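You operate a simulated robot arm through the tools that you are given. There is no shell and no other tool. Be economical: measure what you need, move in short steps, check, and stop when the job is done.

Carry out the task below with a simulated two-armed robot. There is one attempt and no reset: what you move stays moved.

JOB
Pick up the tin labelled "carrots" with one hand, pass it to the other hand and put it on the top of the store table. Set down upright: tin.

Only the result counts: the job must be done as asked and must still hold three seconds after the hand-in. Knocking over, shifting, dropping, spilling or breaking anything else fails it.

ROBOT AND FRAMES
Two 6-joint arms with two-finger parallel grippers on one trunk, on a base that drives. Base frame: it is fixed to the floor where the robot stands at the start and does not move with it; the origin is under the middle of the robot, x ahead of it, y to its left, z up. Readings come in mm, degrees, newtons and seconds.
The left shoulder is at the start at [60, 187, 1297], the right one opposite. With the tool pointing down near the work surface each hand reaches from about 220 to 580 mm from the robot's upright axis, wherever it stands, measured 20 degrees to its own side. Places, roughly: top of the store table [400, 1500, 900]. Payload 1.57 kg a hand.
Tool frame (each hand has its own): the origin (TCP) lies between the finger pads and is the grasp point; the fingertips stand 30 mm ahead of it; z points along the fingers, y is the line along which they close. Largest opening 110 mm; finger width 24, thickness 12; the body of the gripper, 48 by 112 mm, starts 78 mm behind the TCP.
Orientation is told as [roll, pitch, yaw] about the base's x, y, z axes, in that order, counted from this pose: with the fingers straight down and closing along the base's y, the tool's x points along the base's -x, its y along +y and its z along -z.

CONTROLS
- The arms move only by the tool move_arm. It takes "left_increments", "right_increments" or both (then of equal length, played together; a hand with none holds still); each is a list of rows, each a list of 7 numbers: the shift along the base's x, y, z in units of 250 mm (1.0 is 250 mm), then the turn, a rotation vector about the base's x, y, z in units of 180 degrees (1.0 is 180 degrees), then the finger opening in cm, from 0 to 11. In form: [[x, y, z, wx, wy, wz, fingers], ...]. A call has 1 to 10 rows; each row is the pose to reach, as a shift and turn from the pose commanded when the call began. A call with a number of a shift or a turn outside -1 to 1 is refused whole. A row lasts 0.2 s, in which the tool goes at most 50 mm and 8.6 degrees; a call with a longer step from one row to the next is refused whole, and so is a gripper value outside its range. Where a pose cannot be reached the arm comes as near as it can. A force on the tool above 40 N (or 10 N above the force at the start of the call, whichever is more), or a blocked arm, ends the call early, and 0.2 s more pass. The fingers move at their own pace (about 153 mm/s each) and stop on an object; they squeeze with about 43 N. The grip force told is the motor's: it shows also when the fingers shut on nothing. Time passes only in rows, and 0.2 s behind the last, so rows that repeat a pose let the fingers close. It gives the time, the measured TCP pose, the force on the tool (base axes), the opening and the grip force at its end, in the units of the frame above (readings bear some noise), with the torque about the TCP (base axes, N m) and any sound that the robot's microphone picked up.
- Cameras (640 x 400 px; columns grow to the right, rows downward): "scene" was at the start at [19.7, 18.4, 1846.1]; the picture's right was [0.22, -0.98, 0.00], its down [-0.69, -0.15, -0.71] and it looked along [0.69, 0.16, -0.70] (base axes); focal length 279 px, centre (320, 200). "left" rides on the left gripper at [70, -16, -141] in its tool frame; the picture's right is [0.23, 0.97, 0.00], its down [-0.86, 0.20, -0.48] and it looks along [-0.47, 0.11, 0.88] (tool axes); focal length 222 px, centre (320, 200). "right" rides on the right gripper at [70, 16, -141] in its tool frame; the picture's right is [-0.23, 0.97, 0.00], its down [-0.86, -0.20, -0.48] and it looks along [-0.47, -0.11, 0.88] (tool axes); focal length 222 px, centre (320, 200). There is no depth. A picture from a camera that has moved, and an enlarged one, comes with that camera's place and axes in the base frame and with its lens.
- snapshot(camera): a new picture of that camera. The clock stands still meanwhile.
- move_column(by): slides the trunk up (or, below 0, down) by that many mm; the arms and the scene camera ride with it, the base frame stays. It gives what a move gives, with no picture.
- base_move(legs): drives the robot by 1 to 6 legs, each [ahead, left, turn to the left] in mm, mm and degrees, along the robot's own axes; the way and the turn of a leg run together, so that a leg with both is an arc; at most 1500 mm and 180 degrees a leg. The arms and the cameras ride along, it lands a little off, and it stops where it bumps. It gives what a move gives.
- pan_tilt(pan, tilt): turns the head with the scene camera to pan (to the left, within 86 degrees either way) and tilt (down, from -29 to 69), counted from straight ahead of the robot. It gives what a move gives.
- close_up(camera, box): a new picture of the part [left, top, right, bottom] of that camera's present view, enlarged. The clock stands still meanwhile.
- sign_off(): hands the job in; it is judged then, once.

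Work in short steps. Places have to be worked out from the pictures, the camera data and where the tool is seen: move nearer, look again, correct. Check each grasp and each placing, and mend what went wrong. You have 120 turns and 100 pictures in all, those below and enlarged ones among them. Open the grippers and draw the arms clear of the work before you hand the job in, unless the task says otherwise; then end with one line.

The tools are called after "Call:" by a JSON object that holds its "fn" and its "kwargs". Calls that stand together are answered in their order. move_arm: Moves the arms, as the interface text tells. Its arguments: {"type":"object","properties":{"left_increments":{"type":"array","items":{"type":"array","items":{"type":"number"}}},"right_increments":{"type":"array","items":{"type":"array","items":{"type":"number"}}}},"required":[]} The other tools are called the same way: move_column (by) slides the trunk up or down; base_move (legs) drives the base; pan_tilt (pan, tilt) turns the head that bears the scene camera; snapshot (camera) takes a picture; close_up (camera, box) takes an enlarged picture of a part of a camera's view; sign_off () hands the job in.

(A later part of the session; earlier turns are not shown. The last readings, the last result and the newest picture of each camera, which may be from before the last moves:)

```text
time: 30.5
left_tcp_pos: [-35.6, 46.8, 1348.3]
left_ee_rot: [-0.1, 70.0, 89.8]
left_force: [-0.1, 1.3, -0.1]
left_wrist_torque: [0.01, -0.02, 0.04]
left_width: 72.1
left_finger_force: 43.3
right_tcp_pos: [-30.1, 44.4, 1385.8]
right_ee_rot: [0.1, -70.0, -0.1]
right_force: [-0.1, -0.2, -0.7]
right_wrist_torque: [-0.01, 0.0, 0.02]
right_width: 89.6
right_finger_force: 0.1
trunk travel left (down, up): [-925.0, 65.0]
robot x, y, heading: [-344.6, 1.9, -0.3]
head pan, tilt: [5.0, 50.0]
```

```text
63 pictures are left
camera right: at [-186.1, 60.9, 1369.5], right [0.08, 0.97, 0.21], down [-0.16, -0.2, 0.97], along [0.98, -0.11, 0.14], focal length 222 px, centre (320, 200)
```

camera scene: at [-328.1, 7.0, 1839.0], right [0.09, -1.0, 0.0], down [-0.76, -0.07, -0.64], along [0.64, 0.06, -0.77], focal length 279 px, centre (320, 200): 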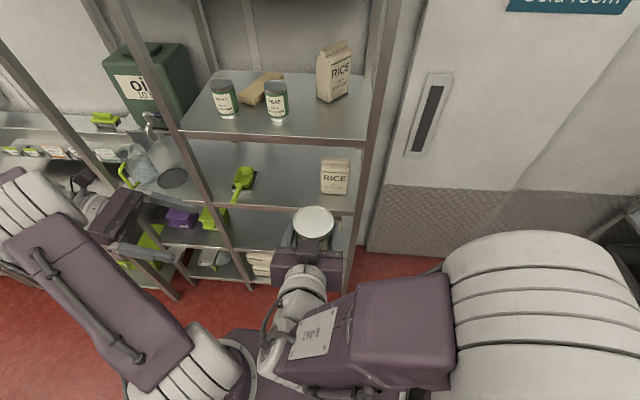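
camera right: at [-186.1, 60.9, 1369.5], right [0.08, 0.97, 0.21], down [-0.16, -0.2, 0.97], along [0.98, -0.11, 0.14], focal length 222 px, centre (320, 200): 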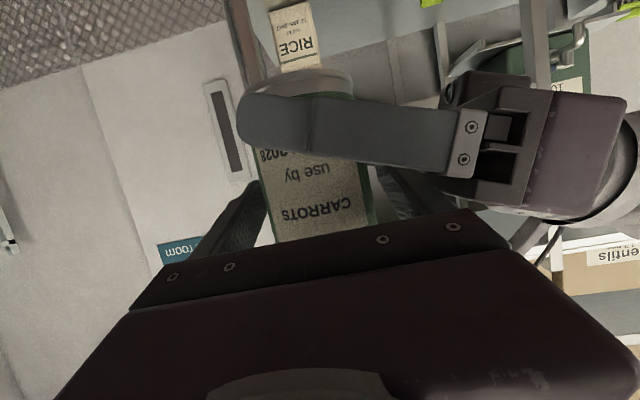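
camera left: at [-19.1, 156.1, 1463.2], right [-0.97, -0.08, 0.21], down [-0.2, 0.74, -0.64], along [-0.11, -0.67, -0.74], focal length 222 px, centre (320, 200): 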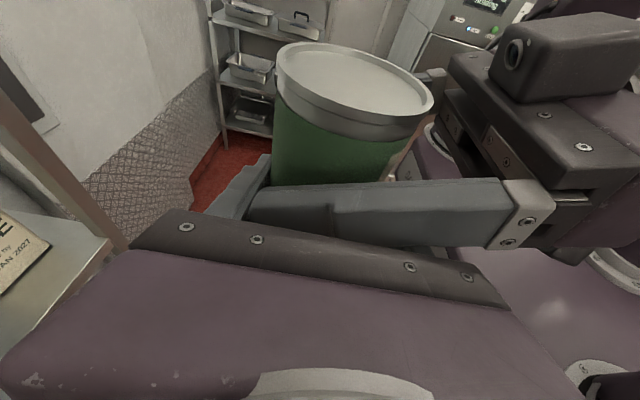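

The right fingers are free of the tin, but the left shows no weight yet. I hold still briefly and check again.

Call:
{"fn": "move_arm", "kwargs": {"left_increments": [[0, 0, 0, 0, 0, 0, 4], [0, 0, 0, 0, 0, 0, 4]]}}

Call:
{"fn": "snapshot", "kwargs": {"camera": "left"}}

```text
time: 31.1
left_tcp_pos: [-35.7, 46.3, 1349.0]
left_ee_rot: [-0.2, 69.9, 89.8]
left_force: [0.4, -0.5, -0.2]
left_wrist_torque: [0.01, 0.02, 0.03]
left_width: 72.0
left_finger_force: 43.0
right_tcp_pos: [-30.2, 44.4, 1386.6]
right_ee_rot: [0.0, -69.9, -0.2]
right_force: [0.1, 0.2, -0.2]
right_wrist_torque: [0.0, 0.03, 0.01]
right_width: 89.8
right_finger_force: 0.2
trunk travel left (down, up): [-925.0, 65.0]
robot x, y, heading: [-342.4, -0.1, -0.1]
head pan, tilt: [5.0, 50.0]
```

```text
62 pictures are left
camera left: at [-19.1, 156.1, 1463.2], right [-0.97, -0.08, 0.21], down [-0.2, 0.74, -0.64], along [-0.11, -0.67, -0.74], focal length 222 px, centre (320, 200)
```

left: 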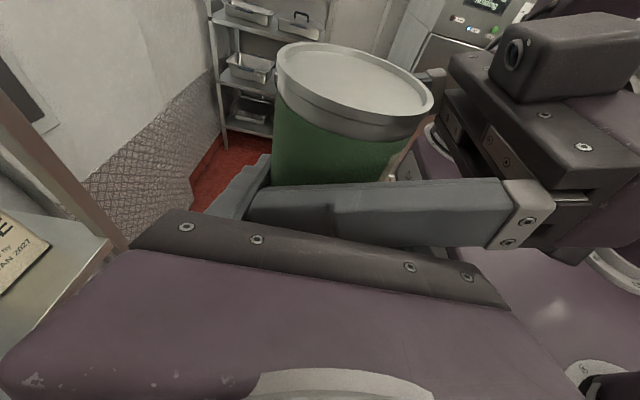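

The tin hangs steadily in the left hand. I withdraw the right hand straight back along its own axis.

Call:
{"fn": "move_arm", "kwargs": {"right_increments": [[-0.05, 0, 0.018, 0, 0, 0, 9], [-0.12, 0, 0.044, 0, 0, 0, 9], [-0.2, 0, 0.073, 0, 0, 0, 9], [-0.3, 0, 0.11, 0, 0, 0, 9], [-0.4, 0, 0.146, 0, 0, 0, 9]]}}

Call:
{"fn": "snapshot", "kwargs": {"camera": "right"}}

Call:
{"fn": "snapshot", "kwargs": {"camera": "scene"}}

```text
time: 32.3
left_tcp_pos: [-36.2, 45.5, 1349.1]
left_ee_rot: [-0.2, 70.1, 89.6]
left_force: [-0.1, 0.6, -0.4]
left_wrist_torque: [0.02, -0.02, 0.01]
left_width: 72.1
left_finger_force: 43.3
right_tcp_pos: [-127.4, 39.9, 1423.1]
right_ee_rot: [-0.9, -70.2, 0.1]
right_force: [0.4, -0.1, 0.1]
right_wrist_torque: [0.0, -0.02, 0.0]
right_width: 90.0
right_finger_force: 0.1
trunk travel left (down, up): [-925.0, 65.0]
robot x, y, heading: [-343.4, -1.8, -0.2]
head pan, tilt: [5.0, 50.0]
```

```text
61 pictures are left
camera right: at [-284.5, 58.6, 1404.8], right [0.09, 0.97, 0.21], down [-0.16, -0.19, 0.97], along [0.98, -0.12, 0.14], focal length 222 px, centre (320, 200)
```

right: 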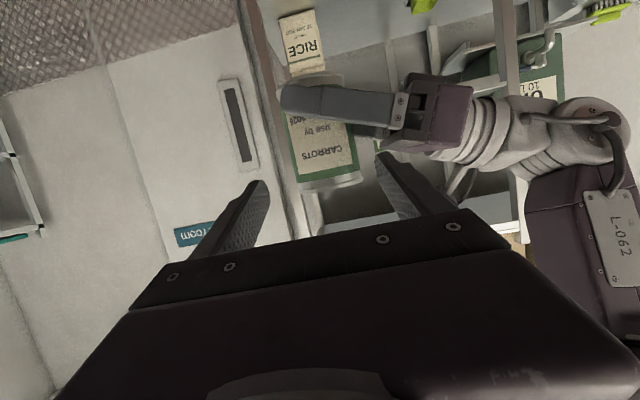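

```text
60 pictures are left
camera scene: at [-329.2, 7.5, 1839.0], right [0.09, -1.0, 0.0], down [-0.76, -0.07, -0.64], along [0.64, 0.05, -0.77], focal length 279 px, centre (320, 200)
```

scene: 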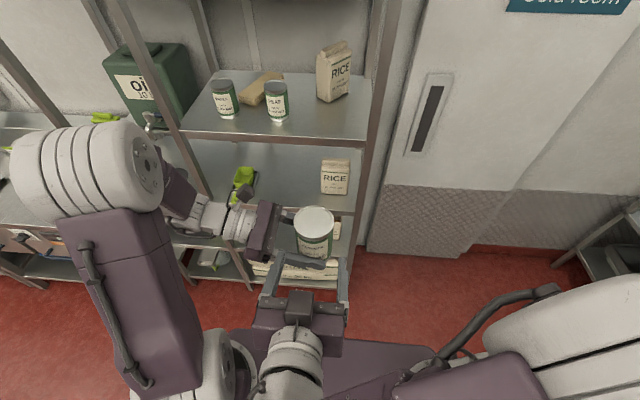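

The left hand now has the tin alone. I move the right hand well away to the right, then look at the tin from the scene camera.

Call:
{"fn": "move_arm", "kwargs": {"right_increments": [[-0.03, -0.15, 0.03, 0, 0, 0, 9], [-0.03, -0.3, 0.06, 0, 0, 0, 9], [-0.03, -0.45, 0.1, 0, 0, 0, 9], [-0.03, -0.6, 0.1, 0, 0, 0, 9], [-0.03, -0.75, 0.1, 0, 0, 0, 9], [-0.03, -0.9, 0.1, 0, 0, 0, 9]]}}

Call:
{"fn": "close_up", "kwargs": {"camera": "scene", "box": [160, 175, 400, 325]}}

Call:
{"fn": "snapshot", "kwargs": {"camera": "right"}}

```text
time: 33.7
left_tcp_pos: [-36.3, 45.5, 1347.5]
left_ee_rot: [-0.1, 70.1, 89.8]
left_force: [-0.2, -0.4, -0.3]
left_wrist_torque: [0.02, 0.01, -0.01]
left_width: 72.3
left_finger_force: 42.8
right_tcp_pos: [-159.7, -63.0, 1464.0]
right_ee_rot: [-0.1, -69.9, -0.2]
right_force: [0.6, 0.4, 0.7]
right_wrist_torque: [0.02, 0.0, 0.01]
right_width: 90.0
right_finger_force: 0.0
right hand out of reach, approached as far as the arm can: row 2, 3, 4, 5, 6
trunk travel left (down, up): [-925.0, 65.0]
robot x, y, heading: [-343.6, -0.2, 0.1]
head pan, tilt: [5.0, 50.0]
```

```text
2.67 times, centred on (280, 250) of scene
camera zoom: at [-327.9, 6.6, 1839.0], right [0.09, -1.0, 0.0], down [-0.76, -0.07, -0.64], along [0.64, 0.06, -0.77], focal length 745 px, centre (427, 67)
```

zoom: 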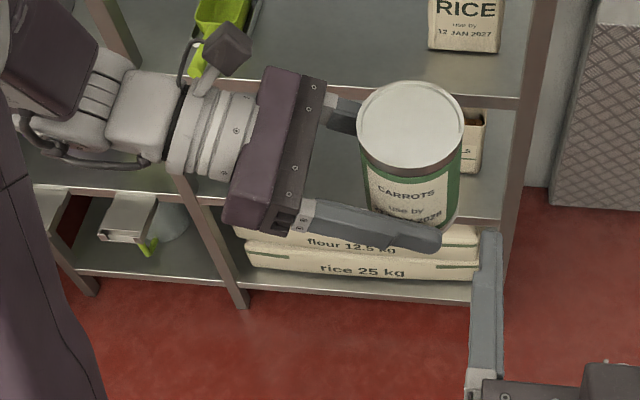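

```text
58 pictures are left
camera right: at [-314.8, -47.2, 1446.7], right [0.08, 0.97, 0.21], down [-0.16, -0.2, 0.97], along [0.98, -0.11, 0.14], focal length 222 px, centre (320, 200)
```

right: 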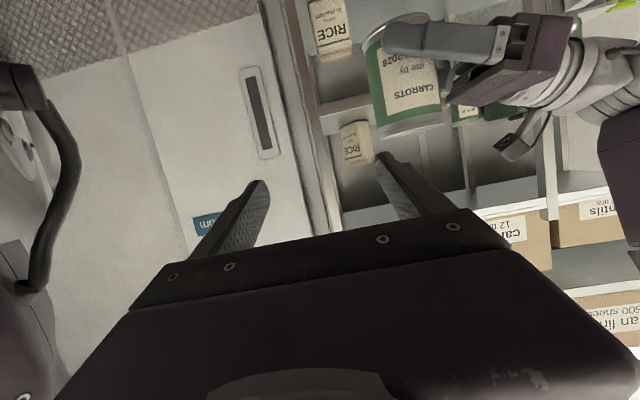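

I return the right hand to its tool-down pose on its own side so it stays compact and out of the way.

Call:
{"fn": "move_arm", "kwargs": {"right_increments": [[0.04, 0, 0.02, 0, 0.043, 0, 9], [0.08, 0, 0.04, 0, 0.086, 0, 9], [0.12, 0, 0.06, 0, 0.13, 0, 9], [0.16, 0, 0.08, 0, 0.173, 0, 9], [0.2, 0, 0.1, 0, 0.216, 0, 9], [0.24, 0, 0.12, 0, 0.259, 0, 9], [0.28, 0, 0.14, 0, 0.302, 0, 9], [0.3, 0, 0.16, 0, 0.346, 0, 9], [0.32, 0, 0.18, 0, 0.389, 0, 9], [0.32, 0, 0.18, 0, 0.389, 0, 9]]}}

```text
time: 35.9
left_tcp_pos: [-35.2, 46.8, 1348.0]
left_ee_rot: [-0.2, 69.9, 89.7]
left_force: [0.4, -1.1, 0.4]
left_wrist_torque: [0.03, 0.0, 0.02]
left_width: 72.0
left_finger_force: 42.7
right_tcp_pos: [-76.0, -66.3, 1513.0]
right_ee_rot: [-0.2, 0.1, 0.0]
right_force: [-0.5, 0.2, -0.6]
right_wrist_torque: [0.01, -0.02, 0.04]
right_width: 89.8
right_finger_force: 0.1
right hand out of reach, approached as far as the arm can: row 1, 2, 3, 4, 5, 6, 7
trunk travel left (down, up): [-925.0, 65.0]
robot x, y, heading: [-345.2, -3.6, -0.1]
head pan, tilt: [5.0, 50.0]
```

The right hand is compact. I move it a bit further right and start turning the left hand about the vertical so its fingers point towards +x, keeping the tin upright.

Call:
{"fn": "move_arm", "kwargs": {"left_increments": [[0.04, 0.04, 0, 0, 0, 0.04, 4], [0.08, 0.08, 0, 0, 0, 0.08, 4], [0.12, 0.12, 0, 0, 0, 0.12, 4], [0.16, 0.16, 0, 0, 0, 0.16, 4], [0.2, 0.2, 0, 0, 0, 0.2, 4], [0.24, 0.24, 0, 0, 0, 0.24, 4], [0.28, 0.28, 0, 0, 0, 0.28, 4]], "right_increments": [[0, -0.1, 0, 0, 0, 0, 9], [0, -0.2, 0, 0, 0, 0, 9], [0, -0.3, 0, 0, 0, 0, 9], [0, -0.4, 0, 0, 0, 0, 9], [0, -0.5, 0, 0, 0, 0, 9], [0, -0.5, 0, 0, 0, 0, 9], [0, -0.5, 0, 0, 0, 0, 9]]}}

Call:
{"fn": "snapshot", "kwargs": {"camera": "scene"}}

```text
time: 37.5
left_tcp_pos: [81.6, 143.6, 1360.4]
left_ee_rot: [-0.1, 69.9, 140.4]
left_force: [0.4, -0.2, -4.1]
left_wrist_torque: [0.01, 0.01, 0.0]
left_width: 72.3
left_finger_force: 43.2
left hand out of reach, approached as far as the arm can: row 4, 5, 6, 7
right_tcp_pos: [-76.7, -191.6, 1511.7]
right_ee_rot: [-0.1, 0.0, 0.0]
right_force: [0.2, 1.2, 0.2]
right_wrist_torque: [0.01, -0.01, -0.01]
right_width: 90.0
right_finger_force: 0.0
trunk travel left (down, up): [-925.0, 65.0]
robot x, y, heading: [-347.7, -4.4, -0.1]
head pan, tilt: [5.0, 50.0]
```

```text
57 pictures are left
camera scene: at [-327.6, 7.9, 1838.9], right [0.09, -1.0, 0.0], down [-0.76, -0.07, -0.64], along [0.64, 0.05, -0.77], focal length 279 px, centre (320, 200)
```

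scene: 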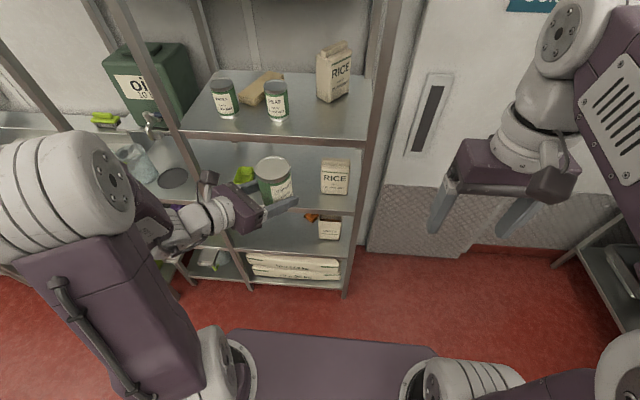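

The orientation is being reached, with the arm pushed forward because the pose was too close in. I check the tin's seat in the left grip.

Call:
{"fn": "snapshot", "kwargs": {"camera": "left"}}

Call:
{"fn": "close_up", "kwargs": {"camera": "scene", "box": [160, 130, 360, 255]}}

```text
56 pictures are left
camera left: at [8.2, 225.9, 1475.7], right [-0.56, -0.8, 0.21], down [-0.7, 0.32, -0.64], along [0.44, -0.51, -0.74], focal length 222 px, centre (320, 200)
```

left: 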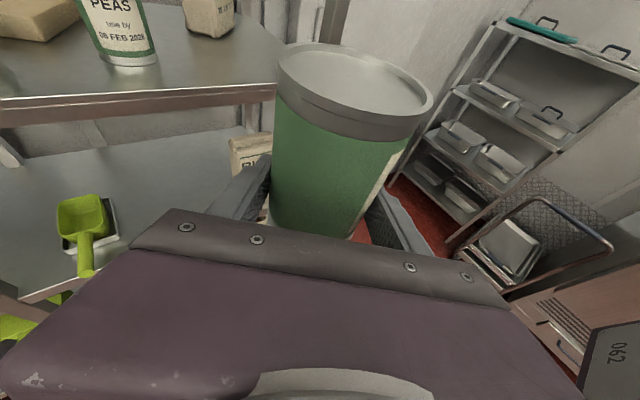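

```text
3.20 times, centred on (260, 192) of scene
camera zoom: at [-327.6, 7.9, 1838.9], right [0.09, -1.0, 0.0], down [-0.76, -0.07, -0.64], along [0.64, 0.05, -0.77], focal length 894 px, centre (512, 224)
```

zoom: 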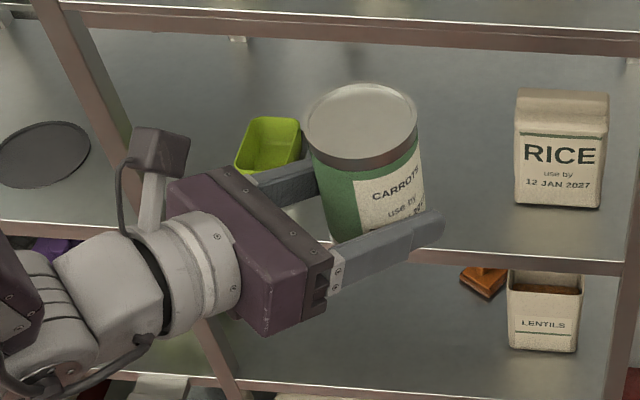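

No slip: the tin sits in the left grip as before. I extend forward and finish the turn to point +x.

Call:
{"fn": "move_arm", "kwargs": {"left_increments": [[0.1, 0.02, -0.02, 0, 0, 0.02, 4], [0.2, 0.04, -0.04, 0, 0, 0.06, 4], [0.28, 0.06, -0.05, 0, 0, 0.1, 4], [0.28, 0.08, -0.05, 0, 0, 0.14, 4], [0.28, 0.1, -0.05, 0, 0, 0.18, 4], [0.28, 0.1, -0.05, 0, 0, 0.22, 4], [0.28, 0.1, -0.05, 0, 0, 0.22, 4]]}}

Call:
{"fn": "snapshot", "kwargs": {"camera": "scene"}}

Call:
{"fn": "snapshot", "kwargs": {"camera": "left"}}

```text
time: 39.1
left_tcp_pos: [153.3, 232.3, 1362.4]
left_ee_rot: [0.2, 69.9, 179.8]
left_force: [0.0, -0.8, -4.6]
left_wrist_torque: [-0.03, 0.01, 0.02]
left_width: 72.0
left_finger_force: 43.1
left hand out of reach, approached as far as the arm can: row 5, 6, 7
right_tcp_pos: [-75.4, -190.0, 1512.8]
right_ee_rot: [-0.1, -0.1, 0.0]
right_force: [-0.8, 0.8, 0.2]
right_wrist_torque: [0.01, 0.02, -0.03]
right_width: 89.8
right_finger_force: 0.0
trunk travel left (down, up): [-925.0, 65.0]
robot x, y, heading: [-347.0, 2.3, -0.3]
head pan, tilt: [5.0, 50.0]
```

```text
54 pictures are left
camera scene: at [-328.2, 8.5, 1838.9], right [0.09, -1.0, 0.0], down [-0.76, -0.07, -0.64], along [0.64, 0.05, -0.77], focal length 279 px, centre (320, 200)
```

scene: 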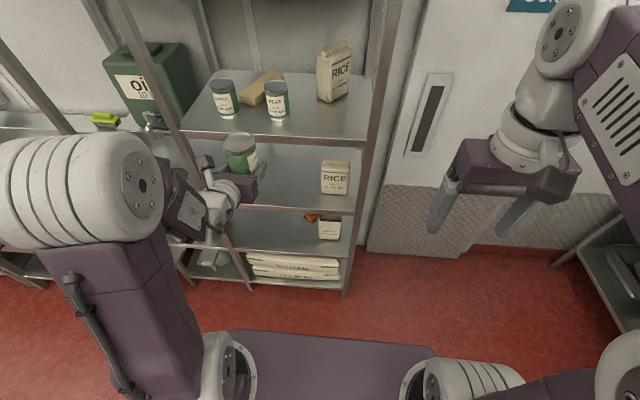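

```text
53 pictures are left
camera left: at [44.6, 250.7, 1477.8], right [0.07, -0.97, 0.22], down [-0.74, -0.2, -0.64], along [0.66, -0.12, -0.74], focal length 222 px, centre (320, 200)
```

left: 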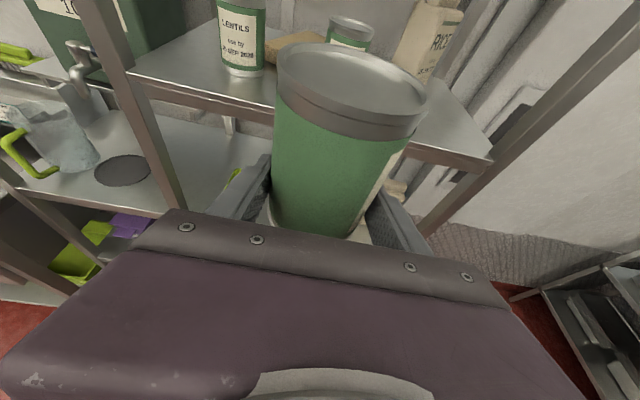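

The left hand now points +x with the tin upright at robot-relative (500, 230). I drive sideways to the store table, keeping the distance.

Call:
{"fn": "base_move", "kwargs": {"legs": [[0, 1080, 0]]}}

Call:
{"fn": "pan_tilt", "kwargs": {"pan": 15, "tilt": 45}}

Call:
{"fn": "snapshot", "kwargs": {"camera": "scene"}}

Call:
{"fn": "snapshot", "kwargs": {"camera": "left"}}

Call:
{"fn": "snapshot", "kwargs": {"camera": "right"}}

```text
time: 44.6
left_tcp_pos: [155.1, 1307.9, 1363.3]
left_ee_rot: [0.1, 69.9, 179.6]
left_force: [-0.3, -0.4, -4.8]
left_wrist_torque: [0.02, 0.02, 0.0]
left_width: 72.4
left_finger_force: 43.5
right_tcp_pos: [-73.1, 884.3, 1510.9]
right_ee_rot: [-0.1, -0.1, 0.0]
right_force: [-0.2, 0.3, -0.6]
right_wrist_torque: [0.02, -0.01, -0.04]
right_width: 90.1
right_finger_force: 0.1
trunk travel left (down, up): [-925.0, 65.0]
robot x, y, heading: [-340.5, 1078.2, -0.2]
head pan, tilt: [5.0, 50.0]
```

```text
time: 45.3
left_tcp_pos: [154.7, 1307.9, 1362.3]
left_ee_rot: [0.3, 70.0, 179.7]
left_force: [0.0, 0.4, -4.9]
left_wrist_torque: [0.02, 0.0, 0.0]
left_width: 72.1
left_finger_force: 43.3
right_tcp_pos: [-72.6, 885.8, 1511.7]
right_ee_rot: [-0.2, 0.0, 0.0]
right_force: [0.6, 0.1, -0.3]
right_wrist_torque: [0.0, -0.02, 0.02]
right_width: 90.0
right_finger_force: 0.0
trunk travel left (down, up): [-925.0, 65.0]
robot x, y, heading: [-341.2, 1078.7, 0.0]
head pan, tilt: [15.0, 45.0]
```

```text
52 pictures are left
camera scene: at [-324.0, 1098.6, 1845.8], right [0.26, -0.97, 0.0], down [-0.68, -0.18, -0.71], along [0.68, 0.18, -0.71], focal length 279 px, centre (320, 200)
```

scene: 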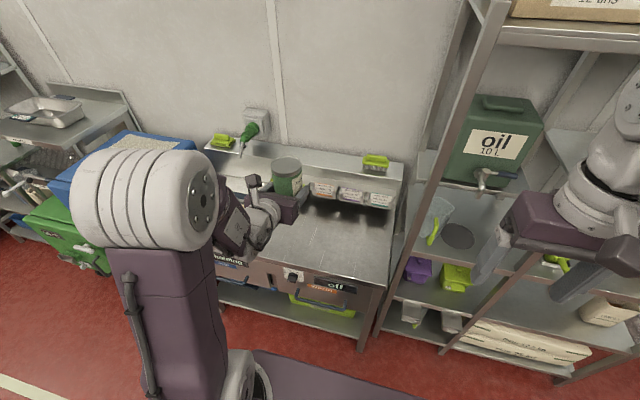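

```text
51 pictures are left
camera left: at [46.8, 1326.5, 1477.6], right [0.07, -0.97, 0.21], down [-0.74, -0.19, -0.64], along [0.66, -0.12, -0.74], focal length 222 px, centre (320, 200)
```

left: 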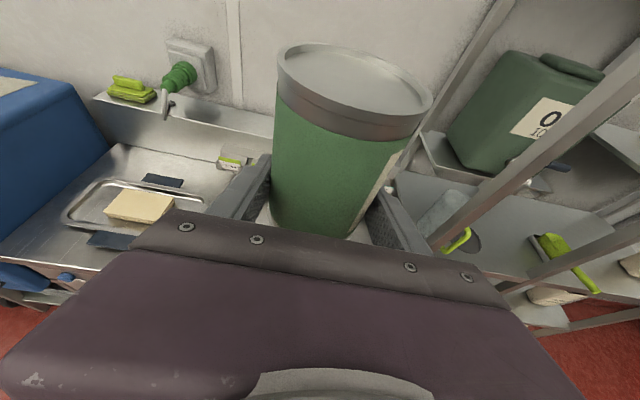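

```text
50 pictures are left
camera right: at [-141.6, 902.2, 1652.5], right [0.23, 0.97, 0.0], down [0.86, -0.2, 0.48], along [0.47, -0.11, -0.88], focal length 222 px, centre (320, 200)
```

right: 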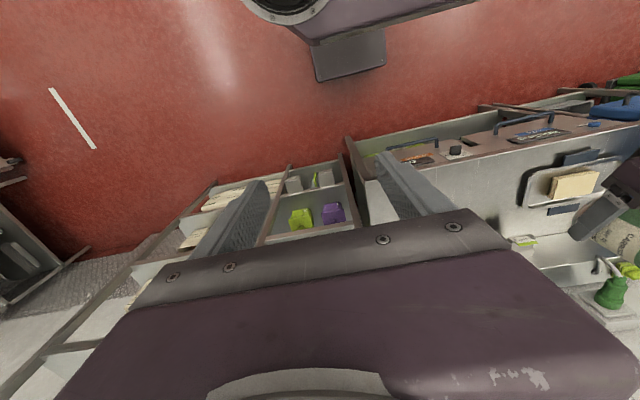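

The table front edge is at x≈228 with its right end at y≈992, and the area around (300, 1300) is free. I lower the trunk by 370 mm while still clear of the table.

Call:
{"fn": "move_column", "kwargs": {"by": -370}}

Call:
{"fn": "snapshot", "kwargs": {"camera": "scene"}}

Call:
{"fn": "snapshot", "kwargs": {"camera": "right"}}

```text
time: 48.9
left_tcp_pos: [155.9, 1309.0, 992.0]
left_ee_rot: [0.3, 69.9, 179.9]
left_force: [0.4, -1.1, -3.3]
left_wrist_torque: [0.0, 0.03, 0.0]
left_width: 71.9
left_finger_force: 42.9
right_tcp_pos: [-73.0, 885.4, 1141.5]
right_ee_rot: [0.0, 0.0, 0.0]
right_force: [-0.2, -0.2, 0.1]
right_wrist_torque: [0.01, -0.02, -0.02]
right_width: 89.9
right_finger_force: 0.1
trunk travel left (down, up): [-555.0, 435.0]
robot x, y, heading: [-341.3, 1079.4, -0.2]
head pan, tilt: [15.0, 45.0]
```

```text
49 pictures are left
camera scene: at [-324.2, 1098.9, 1475.9], right [0.26, -0.97, 0.0], down [-0.68, -0.18, -0.71], along [0.68, 0.18, -0.71], focal length 279 px, centre (320, 200)
```

scene: 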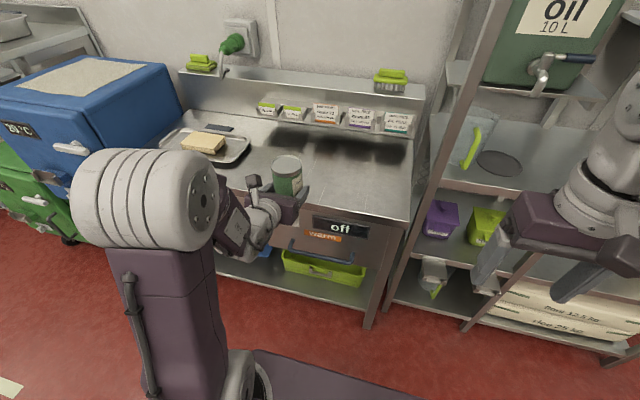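

```text
48 pictures are left
camera right: at [-141.8, 902.4, 1282.6], right [0.23, 0.97, 0.0], down [0.86, -0.2, 0.48], along [0.47, -0.11, -0.88], focal length 222 px, centre (320, 200)
```

right: 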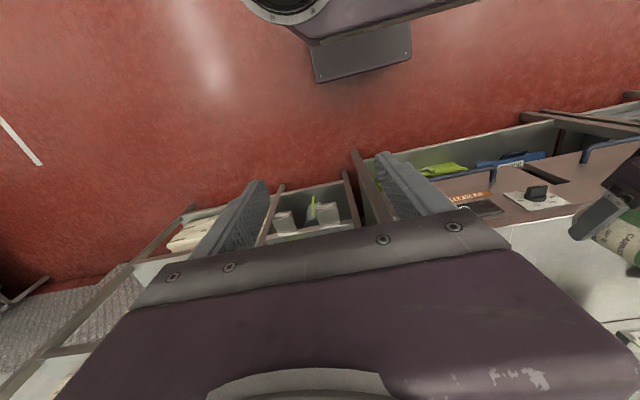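

I enlarge the front edge of the table to fix its position and height.

Call:
{"fn": "close_up", "kwargs": {"camera": "scene", "box": [220, 130, 440, 268]}}

```text
2.90 times, centred on (330, 199) of scene
camera zoom: at [-324.2, 1098.9, 1475.9], right [0.26, -0.97, 0.0], down [-0.68, -0.18, -0.71], along [0.68, 0.18, -0.71], focal length 809 px, centre (291, 203)
```

zoom: 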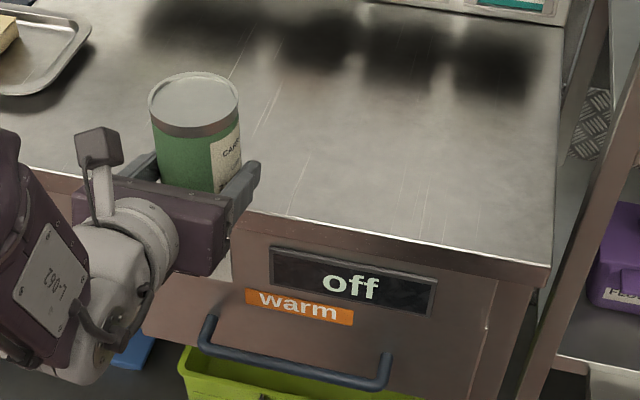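

The edge at y≈1300 is at x≈210–220 with the top at ≈895. I drive ahead 122 mm so the tin hovers about 60 mm inside the edge, leaving the wrist overhanging the aisle.

Call:
{"fn": "base_move", "kwargs": {"legs": [[122, 0, 0]]}}

Call:
{"fn": "close_up", "kwargs": {"camera": "scene", "box": [200, 130, 420, 268]}}

Call:
{"fn": "snapshot", "kwargs": {"camera": "right"}}

Call:
{"fn": "snapshot", "kwargs": {"camera": "left"}}

```text
time: 50.2
left_tcp_pos: [275.5, 1308.7, 991.8]
left_ee_rot: [0.4, 69.9, 179.8]
left_force: [0.5, -0.5, -5.3]
left_wrist_torque: [0.01, 0.04, 0.02]
left_width: 72.1
left_finger_force: 42.8
right_tcp_pos: [47.8, 884.9, 1141.9]
right_ee_rot: [-0.1, -0.1, 0.0]
right_force: [0.4, -0.1, -0.5]
right_wrist_torque: [-0.05, 0.01, 0.02]
right_width: 90.2
right_finger_force: 0.0
trunk travel left (down, up): [-555.0, 435.0]
robot x, y, heading: [-223.4, 1077.0, -0.2]
head pan, tilt: [15.0, 45.0]
```

```text
2.90 times, centred on (310, 199) of scene
camera zoom: at [-202.4, 1098.6, 1475.9], right [0.26, -0.97, 0.0], down [-0.68, -0.18, -0.71], along [0.68, 0.18, -0.71], focal length 809 px, centre (349, 203)
```

zoom: 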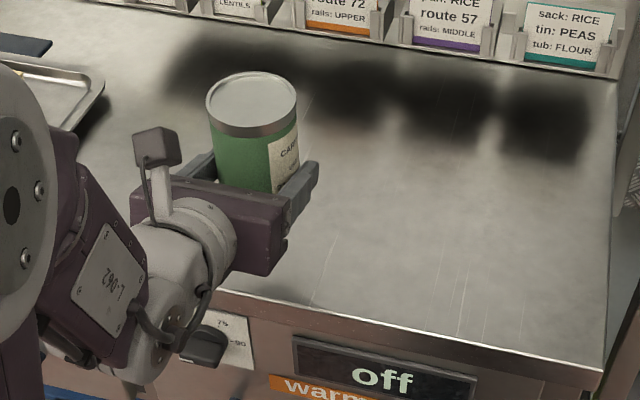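

```text
45 pictures are left
camera right: at [-20.1, 902.1, 1282.6], right [0.23, 0.97, 0.0], down [0.86, -0.2, 0.48], along [0.47, -0.11, -0.88], focal length 222 px, centre (320, 200)
```

right: 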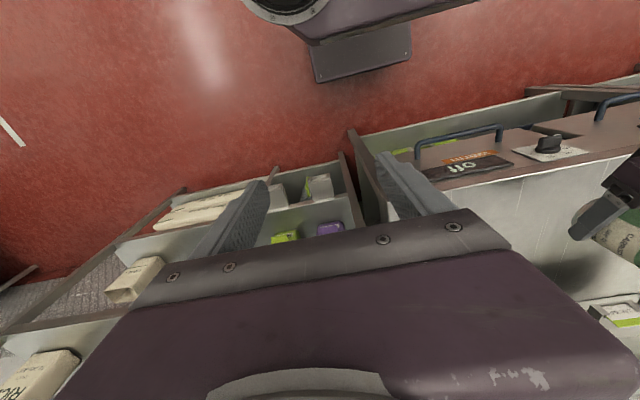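

```text
44 pictures are left
camera left: at [168.4, 1326.4, 1107.7], right [0.07, -0.97, 0.21], down [-0.74, -0.19, -0.64], along [0.66, -0.12, -0.74], focal length 222 px, centre (320, 200)
```

left: 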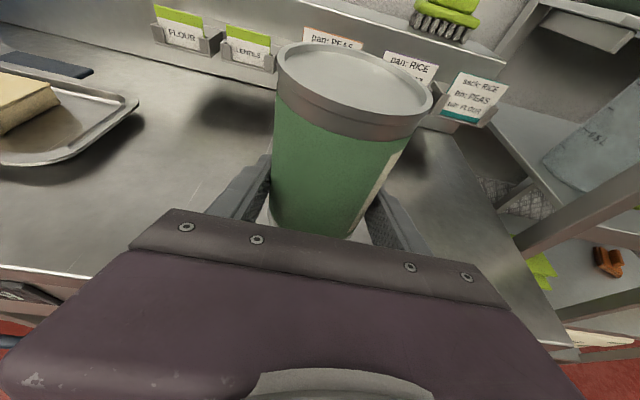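

The tin is over the table at x≈277, 60 mm inside the edge (≈217), and the wrist block stays in front of the edge. I lower it 50 mm first.

Call:
{"fn": "move_arm", "kwargs": {"left_increments": [[0, 0, -0.05, 0, 0, 0, 4], [0, 0, -0.1, 0, 0, 0, 4], [0, 0, -0.15, 0, 0, 0, 4], [0, 0, -0.2, 0, 0, 0, 4]]}}

Call:
{"fn": "close_up", "kwargs": {"camera": "scene", "box": [200, 160, 360, 260]}}

```text
time: 51.2
left_tcp_pos: [280.8, 1316.0, 943.1]
left_ee_rot: [0.7, 70.0, 179.9]
left_force: [0.5, 0.0, -4.6]
left_wrist_torque: [-0.04, 0.02, -0.01]
left_width: 72.2
left_finger_force: 42.9
left hand out of reach, approached as far as the arm can: row 2, 3, 4
right_tcp_pos: [49.5, 886.1, 1142.3]
right_ee_rot: [-0.1, 0.0, 0.0]
right_force: [0.5, -1.1, 0.7]
right_wrist_torque: [0.0, 0.04, -0.01]
right_width: 90.0
right_finger_force: 0.0
trunk travel left (down, up): [-555.0, 435.0]
robot x, y, heading: [-221.1, 1079.2, -0.2]
head pan, tilt: [15.0, 45.0]
```

```text
4.00 times, centred on (280, 210) of scene
camera zoom: at [-201.8, 1099.0, 1475.9], right [0.26, -0.97, 0.0], down [-0.68, -0.18, -0.71], along [0.68, 0.18, -0.71], focal length 1117 px, centre (480, 160)
```

zoom: 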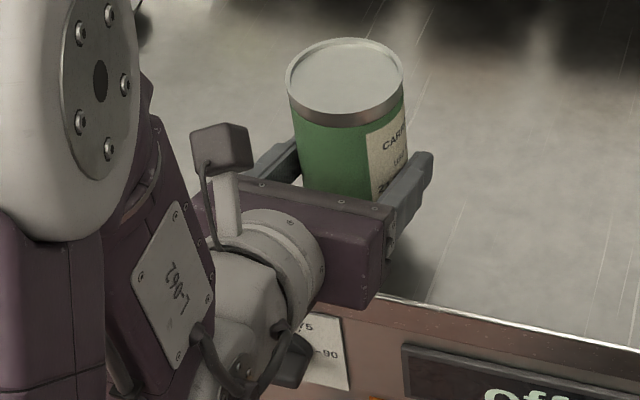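

The base is at ≈918 and the arm nears its limit, so I lower the remaining bit with the trunk in small steps, watching the force.

Call:
{"fn": "move_column", "kwargs": {"by": -12}}

Call:
{"fn": "snapshot", "kwargs": {"camera": "left"}}

Call:
{"fn": "close_up", "kwargs": {"camera": "scene", "box": [200, 160, 360, 260]}}

```text
time: 51.8
left_tcp_pos: [280.5, 1314.2, 931.8]
left_ee_rot: [0.7, 70.0, 179.7]
left_force: [-0.4, -0.7, -4.4]
left_wrist_torque: [-0.04, 0.02, -0.02]
left_width: 72.2
left_finger_force: 43.0
right_tcp_pos: [49.4, 884.7, 1130.0]
right_ee_rot: [-0.1, 0.0, 0.0]
right_force: [0.1, 0.4, 0.1]
right_wrist_torque: [0.01, 0.01, -0.02]
right_width: 90.2
right_finger_force: 0.0
trunk travel left (down, up): [-543.0, 447.0]
robot x, y, heading: [-221.3, 1078.7, -0.0]
head pan, tilt: [15.0, 45.0]
```

```text
42 pictures are left
camera left: at [172.5, 1333.4, 1046.1], right [0.06, -0.97, 0.22], down [-0.75, -0.19, -0.64], along [0.66, -0.12, -0.74], focal length 222 px, centre (320, 200)
```

left: 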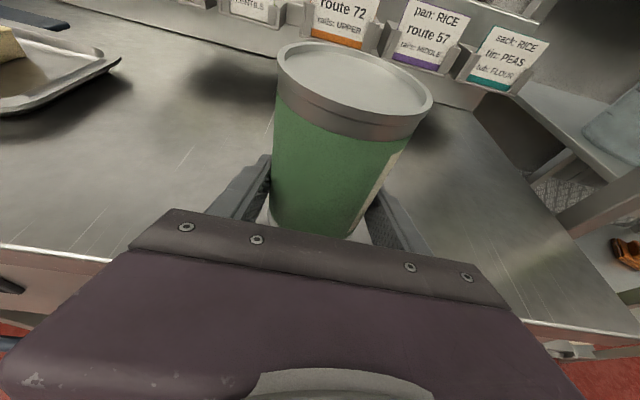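

```text
4.00 times, centred on (280, 210) of scene
camera zoom: at [-202.4, 1098.7, 1463.8], right [0.26, -0.97, 0.0], down [-0.68, -0.18, -0.71], along [0.68, 0.18, -0.71], focal length 1117 px, centre (480, 160)
```

zoom: 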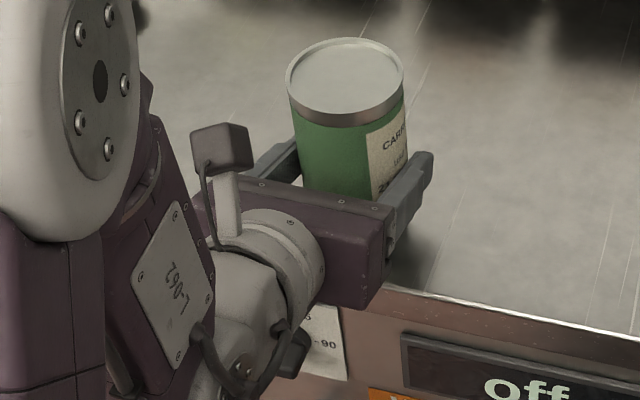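

Edge confirmed at x≈224 from the wrist camera, leaving the tin about 59 mm inside. I continue down in small steps.

Call:
{"fn": "move_column", "kwargs": {"by": -5}}

Call:
{"fn": "move_column", "kwargs": {"by": -3}}

```text
time: 52.3
left_tcp_pos: [280.0, 1314.3, 926.0]
left_ee_rot: [0.7, 69.9, 179.7]
left_force: [0.7, -0.3, -4.5]
left_wrist_torque: [-0.02, 0.02, -0.01]
left_width: 71.9
left_finger_force: 42.6
right_tcp_pos: [49.6, 884.6, 1125.1]
right_ee_rot: [0.0, -0.1, 0.0]
right_force: [0.2, 0.0, 0.1]
right_wrist_torque: [0.03, 0.0, 0.03]
right_width: 90.0
right_finger_force: 0.2
trunk travel left (down, up): [-538.0, 452.0]
robot x, y, heading: [-221.1, 1074.7, -0.2]
head pan, tilt: [15.0, 45.0]
```

```text
time: 52.8
left_tcp_pos: [281.4, 1314.3, 923.3]
left_ee_rot: [0.7, 69.9, 179.8]
left_force: [0.7, -0.6, -4.7]
left_wrist_torque: [0.0, 0.02, -0.01]
left_width: 72.0
left_finger_force: 42.8
right_tcp_pos: [48.2, 886.1, 1121.1]
right_ee_rot: [-0.2, -0.1, 0.0]
right_force: [0.1, 0.8, -0.6]
right_wrist_torque: [0.01, 0.02, 0.02]
right_width: 90.1
right_finger_force: 0.0
trunk travel left (down, up): [-535.0, 455.0]
robot x, y, heading: [-222.3, 1079.5, 0.1]
head pan, tilt: [15.0, 45.0]
```

Still carrying full weight, no contact. I go on by 3 mm steps.

Call:
{"fn": "move_column", "kwargs": {"by": -3}}

Call:
{"fn": "move_column", "kwargs": {"by": -2}}

```text
time: 53.3
left_tcp_pos: [280.8, 1315.1, 919.7]
left_ee_rot: [0.6, 69.9, 179.9]
left_force: [0.0, -0.3, -3.7]
left_wrist_torque: [0.04, 0.01, 0.01]
left_width: 72.1
left_finger_force: 43.1
right_tcp_pos: [49.5, 885.2, 1117.6]
right_ee_rot: [-0.1, 0.0, -0.1]
right_force: [-1.2, -0.4, 0.1]
right_wrist_torque: [0.02, -0.01, -0.02]
right_width: 89.9
right_finger_force: 0.0
trunk travel left (down, up): [-532.0, 458.0]
robot x, y, heading: [-223.1, 1075.6, -0.1]
head pan, tilt: [15.0, 45.0]
```

```text
time: 53.9
left_tcp_pos: [281.9, 1314.7, 916.9]
left_ee_rot: [0.7, 69.9, 179.8]
left_force: [0.0, 0.5, -4.1]
left_wrist_torque: [0.05, 0.0, 0.04]
left_width: 72.1
left_finger_force: 43.1
right_tcp_pos: [49.0, 884.7, 1116.6]
right_ee_rot: [-0.2, 0.0, 0.0]
right_force: [0.1, 0.7, -1.1]
right_wrist_torque: [0.02, -0.02, -0.01]
right_width: 90.1
right_finger_force: 0.0
trunk travel left (down, up): [-530.0, 460.0]
robot x, y, heading: [-224.4, 1073.9, -0.2]
head pan, tilt: [15.0, 45.0]
```

Still no contact at TCP z 917. I look closely at the gap before going on.

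Call:
{"fn": "close_up", "kwargs": {"camera": "right", "box": [520, 120, 640, 270]}}

Call:
{"fn": "close_up", "kwargs": {"camera": "scene", "box": [260, 170, 340, 250]}}

```text
2.67 times, centred on (580, 195) of right
camera zoom: at [-20.1, 902.1, 1257.6], right [0.23, 0.97, 0.0], down [0.86, -0.2, 0.48], along [0.47, -0.11, -0.88], focal length 592 px, centre (-373, 213)
```

zoom: 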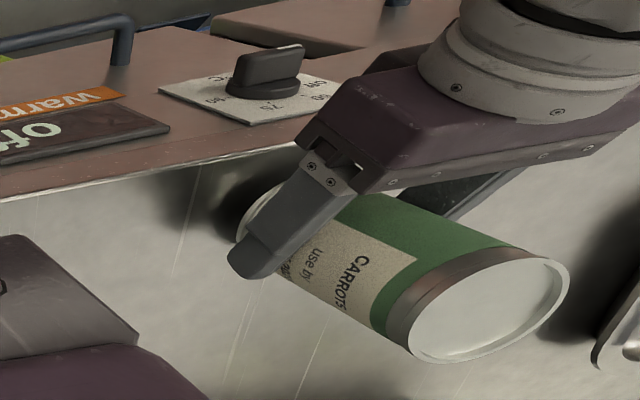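

```text
5.00 times, centred on (300, 210) of scene
camera zoom: at [-202.4, 1098.7, 1450.8], right [0.26, -0.97, 0.0], down [-0.68, -0.18, -0.71], along [0.68, 0.18, -0.71], focal length 1396 px, centre (420, 150)
```

zoom: 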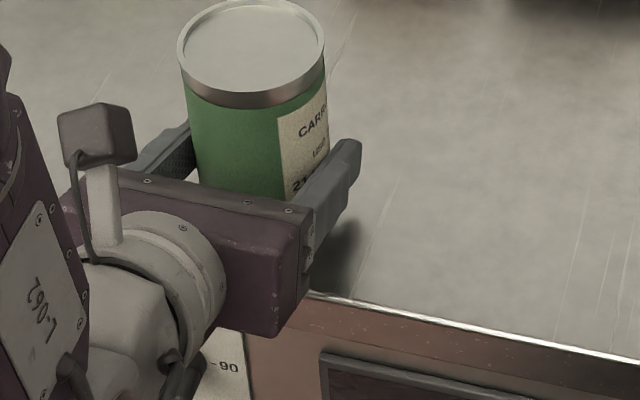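

The right camera shows a control knob on the front panel at y≈1313, z≈843, just under the left wrist. I raise 20 mm and shift the robot 75 mm to the right to avoid touching it.

Call:
{"fn": "move_column", "kwargs": {"by": 20}}

Call:
{"fn": "base_move", "kwargs": {"legs": [[0, -75, 0]]}}

Call:
{"fn": "close_up", "kwargs": {"camera": "right", "box": [480, 120, 640, 270]}}

Call:
{"fn": "snapshot", "kwargs": {"camera": "left"}}

```text
time: 54.5
left_tcp_pos: [280.7, 1314.9, 937.9]
left_ee_rot: [0.7, 70.0, 179.8]
left_force: [-0.7, -0.2, -4.4]
left_wrist_torque: [-0.02, 0.02, 0.0]
left_width: 72.1
left_finger_force: 42.7
right_tcp_pos: [49.6, 885.6, 1135.7]
right_ee_rot: [-0.1, 0.0, 0.0]
right_force: [-0.8, 0.1, 0.6]
right_wrist_torque: [-0.01, -0.01, -0.02]
right_width: 89.8
right_finger_force: 0.1
trunk travel left (down, up): [-550.0, 440.0]
robot x, y, heading: [-223.6, 1076.3, -0.1]
head pan, tilt: [15.0, 45.0]
```

```text
time: 55.6
left_tcp_pos: [280.9, 1238.6, 938.3]
left_ee_rot: [0.6, 69.8, 179.6]
left_force: [-0.4, -0.3, -4.6]
left_wrist_torque: [0.0, 0.01, 0.01]
left_width: 71.9
left_finger_force: 42.7
right_tcp_pos: [48.5, 809.2, 1136.3]
right_ee_rot: [-0.1, 0.0, -0.1]
right_force: [-0.2, -0.9, -0.8]
right_wrist_torque: [0.03, -0.01, -0.04]
right_width: 90.2
right_finger_force: 0.1
trunk travel left (down, up): [-550.0, 440.0]
robot x, y, heading: [-221.7, 1000.4, 0.0]
head pan, tilt: [15.0, 45.0]
```

```text
2.67 times, centred on (560, 195) of right
camera zoom: at [-20.2, 825.5, 1277.4], right [0.23, 0.97, 0.0], down [0.85, -0.2, 0.48], along [0.47, -0.11, -0.88], focal length 592 px, centre (-320, 213)
```

zoom: 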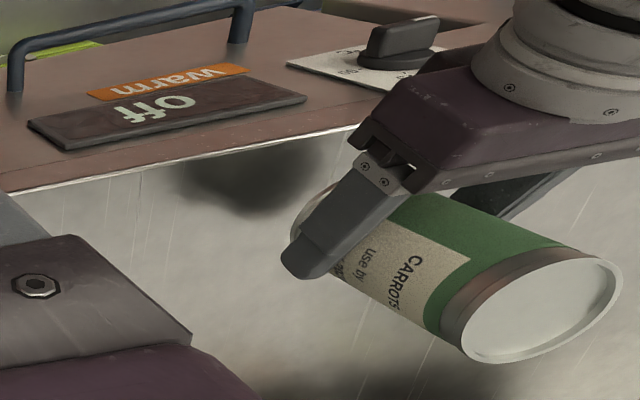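

```text
37 pictures are left
camera left: at [172.6, 1257.0, 1053.3], right [0.06, -0.97, 0.22], down [-0.75, -0.19, -0.64], along [0.66, -0.12, -0.74], focal length 222 px, centre (320, 200)
```

left: 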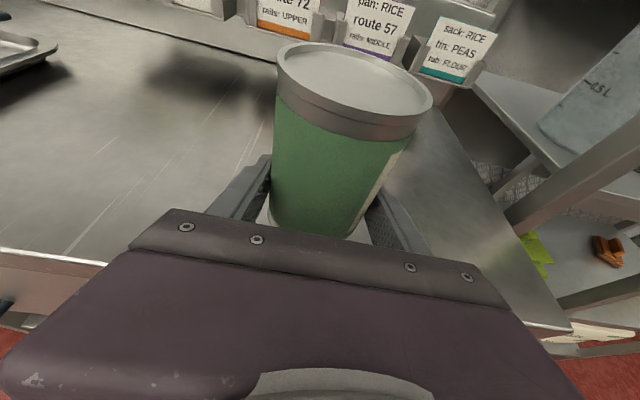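

The knob is now well to the left of the wrist. I lower again by 21 mm and then in small steps.

Call:
{"fn": "move_column", "kwargs": {"by": -21}}

Call:
{"fn": "move_column", "kwargs": {"by": -2}}

Call:
{"fn": "move_column", "kwargs": {"by": -2}}

```text
time: 56.2
left_tcp_pos: [280.7, 1238.5, 917.3]
left_ee_rot: [0.6, 69.9, 179.8]
left_force: [-0.9, -0.9, -4.8]
left_wrist_torque: [0.03, -0.01, 0.0]
left_width: 72.0
left_finger_force: 43.1
right_tcp_pos: [48.4, 810.0, 1117.5]
right_ee_rot: [-0.2, 0.0, -0.1]
right_force: [-0.2, -0.7, 0.3]
right_wrist_torque: [0.01, -0.01, -0.01]
right_width: 90.1
right_finger_force: 0.1
trunk travel left (down, up): [-529.0, 461.0]
robot x, y, heading: [-216.2, 1000.6, -0.1]
head pan, tilt: [15.0, 45.0]
```

```text
time: 56.8
left_tcp_pos: [281.5, 1239.1, 914.5]
left_ee_rot: [0.7, 69.9, 179.7]
left_force: [0.3, 1.4, -4.3]
left_wrist_torque: [0.0, 0.0, 0.01]
left_width: 71.9
left_finger_force: 43.1
right_tcp_pos: [48.5, 809.1, 1114.1]
right_ee_rot: [-0.1, 0.0, -0.1]
right_force: [-0.1, -0.1, 0.5]
right_wrist_torque: [0.03, 0.0, -0.02]
right_width: 89.9
right_finger_force: 0.1
trunk travel left (down, up): [-527.0, 463.0]
robot x, y, heading: [-216.6, 998.2, -0.1]
head pan, tilt: [15.0, 45.0]
```

```text
time: 57.3
left_tcp_pos: [281.1, 1239.5, 913.9]
left_ee_rot: [0.7, 69.9, 179.7]
left_force: [0.1, -0.7, -4.4]
left_wrist_torque: [-0.01, 0.04, -0.01]
left_width: 72.0
left_finger_force: 43.3
right_tcp_pos: [48.7, 808.6, 1112.1]
right_ee_rot: [-0.1, 0.0, -0.1]
right_force: [-0.2, -0.6, -0.3]
right_wrist_torque: [-0.03, -0.01, -0.04]
right_width: 90.0
right_finger_force: 0.0
trunk travel left (down, up): [-525.0, 465.0]
robot x, y, heading: [-221.5, 999.7, -0.1]
head pan, tilt: [15.0, 45.0]
```

Still no contact; I continue in 2 mm steps.

Call:
{"fn": "move_column", "kwargs": {"by": -2}}

Call:
{"fn": "move_column", "kwargs": {"by": -2}}

Call:
{"fn": "move_column", "kwargs": {"by": -2}}

Call:
{"fn": "close_up", "kwargs": {"camera": "right", "box": [540, 160, 640, 260]}}

```text
time: 57.8
left_tcp_pos: [280.5, 1238.0, 910.8]
left_ee_rot: [0.7, 70.0, 179.7]
left_force: [-0.1, 0.6, -4.4]
left_wrist_torque: [0.02, 0.0, 0.02]
left_width: 72.0
left_finger_force: 42.9
right_tcp_pos: [48.6, 810.2, 1109.5]
right_ee_rot: [-0.1, 0.0, -0.2]
right_force: [0.3, -1.3, -0.6]
right_wrist_torque: [-0.02, -0.02, -0.02]
right_width: 89.7
right_finger_force: 0.1
trunk travel left (down, up): [-523.0, 467.0]
robot x, y, heading: [-221.4, 1000.0, -0.1]
head pan, tilt: [15.0, 45.0]
```

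```text
time: 58.3
left_tcp_pos: [279.7, 1239.6, 909.3]
left_ee_rot: [0.7, 70.0, 179.7]
left_force: [-0.4, 0.3, -4.0]
left_wrist_torque: [0.01, -0.01, -0.02]
left_width: 72.2
left_finger_force: 42.7
right_tcp_pos: [48.0, 809.0, 1109.0]
right_ee_rot: [0.0, 0.1, -0.1]
right_force: [0.1, -0.6, 0.8]
right_wrist_torque: [-0.02, 0.02, 0.03]
right_width: 89.8
right_finger_force: 0.0
trunk travel left (down, up): [-521.0, 469.0]
robot x, y, heading: [-223.2, 1001.2, -0.1]
head pan, tilt: [15.0, 45.0]
```

```text
time: 58.9
left_tcp_pos: [280.5, 1239.1, 908.5]
left_ee_rot: [0.5, 70.1, 179.6]
left_force: [1.2, 0.6, 3.8]
left_wrist_torque: [0.34, -0.05, -0.03]
left_width: 71.9
left_finger_force: 42.5
right_tcp_pos: [47.6, 810.1, 1105.6]
right_ee_rot: [-0.1, 0.0, -0.1]
right_force: [-0.1, 0.2, 0.2]
right_wrist_torque: [-0.03, 0.01, 0.03]
right_width: 90.1
right_finger_force: 0.0
trunk travel left (down, up): [-519.0, 471.0]
robot x, y, heading: [-224.2, 1001.8, 0.2]
head pan, tilt: [15.0, 45.0]
```

```text
4.00 times, centred on (590, 210) of right
camera zoom: at [-21.1, 826.3, 1246.8], right [0.23, 0.97, 0.0], down [0.85, -0.2, 0.48], along [0.47, -0.11, -0.88], focal length 888 px, centre (-760, 160)
```

zoom: 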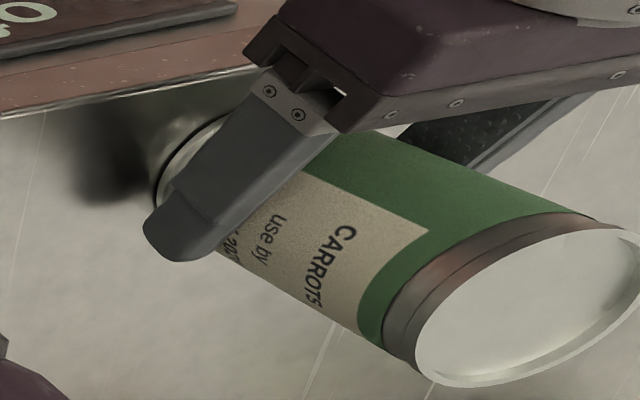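

Contact: the vertical force went from −4.3 to +3.8 N with a small roll torque, so one side of the base touches first. I lower 1.5 mm more to seat it.

Call:
{"fn": "move_column", "kwargs": {"by": -1.5}}

Call:
{"fn": "close_up", "kwargs": {"camera": "left", "box": [220, 30, 460, 250]}}

```text
time: 59.4
left_tcp_pos: [280.9, 1238.4, 907.9]
left_ee_rot: [0.4, 70.2, 179.5]
left_force: [4.8, 3.4, 17.8]
left_wrist_torque: [0.52, 0.43, -0.11]
left_width: 72.0
left_finger_force: 43.3
right_tcp_pos: [47.6, 809.4, 1105.0]
right_ee_rot: [-0.1, -0.2, -0.1]
right_force: [0.4, -0.3, -0.6]
right_wrist_torque: [0.04, 0.01, 0.04]
right_width: 89.9
right_finger_force: 0.0
trunk travel left (down, up): [-518.0, 472.0]
robot x, y, heading: [-221.7, 1001.3, -0.2]
head pan, tilt: [15.0, 45.0]
```

```text
1.82 times, centred on (340, 140) of left
camera zoom: at [171.5, 1257.5, 1022.8], right [0.06, -0.97, 0.22], down [-0.74, -0.19, -0.64], along [0.67, -0.12, -0.73], focal length 404 px, centre (284, 309)
```

zoom: 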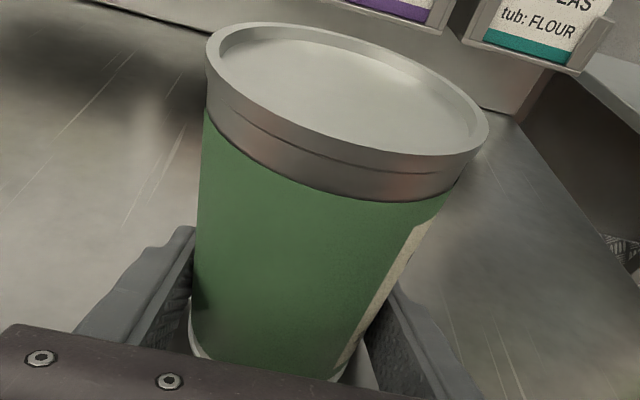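

The tin base carries the load (contact resultant inside its footprint). I relieve 1 mm of pressing and then open the left fingers gently.

Call:
{"fn": "move_column", "kwargs": {"by": 1}}

Call:
{"fn": "move_arm", "kwargs": {"left_increments": [[0, 0, 0, 0, 0, 0, 7.3], [0, 0, 0, 0, 0, 0, 7.5], [0, 0, 0, 0, 0, 0, 8], [0, 0, 0, 0, 0, 0, 9], [0, 0, 0, 0, 0, 0, 10], [0, 0, 0, 0, 0, 0, 10]]}}

Call:
{"fn": "snapshot", "kwargs": {"camera": "left"}}

Call:
{"fn": "close_up", "kwargs": {"camera": "right", "box": [540, 160, 640, 260]}}

```text
time: 59.9
left_tcp_pos: [280.7, 1238.4, 908.7]
left_ee_rot: [0.4, 70.1, 179.4]
left_force: [6.4, 5.5, 19.0]
left_wrist_torque: [0.83, -0.03, -0.24]
left_width: 72.2
left_finger_force: 42.4
right_tcp_pos: [47.5, 808.7, 1106.1]
right_ee_rot: [-0.2, -0.1, -0.1]
right_force: [-0.2, 0.2, 0.0]
right_wrist_torque: [0.01, -0.05, -0.01]
right_width: 90.0
right_finger_force: 0.0
trunk travel left (down, up): [-519.0, 471.0]
robot x, y, heading: [-222.6, 1001.2, -0.1]
head pan, tilt: [15.0, 45.0]
```

```text
time: 61.3
left_tcp_pos: [279.9, 1238.3, 907.1]
left_ee_rot: [0.6, 69.9, 179.7]
left_force: [0.0, -0.2, 0.0]
left_wrist_torque: [0.01, -0.01, 0.0]
left_width: 100.1
left_finger_force: 0.0
right_tcp_pos: [48.6, 810.9, 1104.6]
right_ee_rot: [-0.1, -0.1, -0.1]
right_force: [0.5, -0.4, -1.0]
right_wrist_torque: [-0.02, -0.01, 0.03]
right_width: 89.9
right_finger_force: 0.1
trunk travel left (down, up): [-519.0, 471.0]
robot x, y, heading: [-221.4, 1000.4, -0.2]
head pan, tilt: [15.0, 45.0]
```

```text
34 pictures are left
camera left: at [172.1, 1257.6, 1021.9], right [0.06, -0.97, 0.22], down [-0.75, -0.19, -0.64], along [0.66, -0.12, -0.74], focal length 222 px, centre (320, 200)
```

left: 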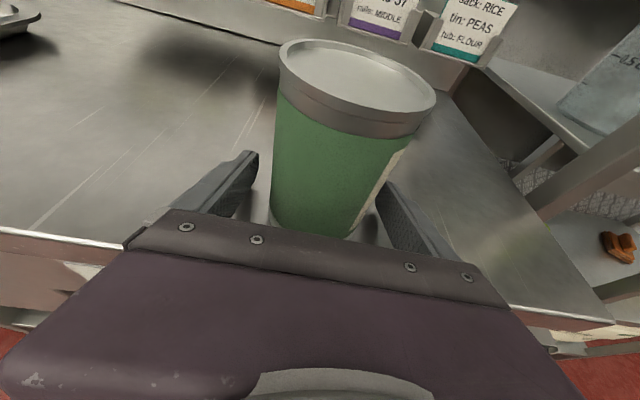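

```text
4.00 times, centred on (590, 210) of right
camera zoom: at [-20.8, 826.4, 1246.1], right [0.23, 0.97, 0.0], down [0.85, -0.2, 0.48], along [0.47, -0.11, -0.88], focal length 888 px, centre (-760, 160)
```

zoom: 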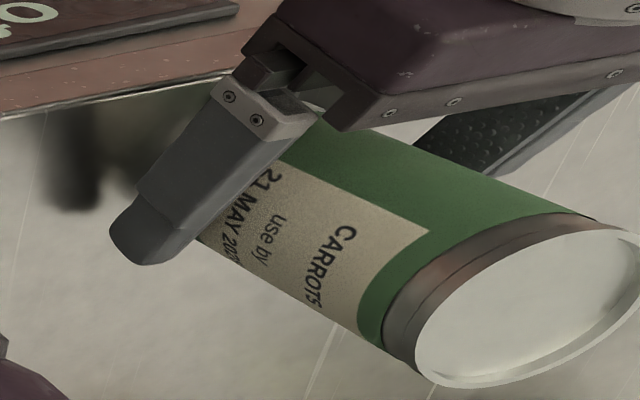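

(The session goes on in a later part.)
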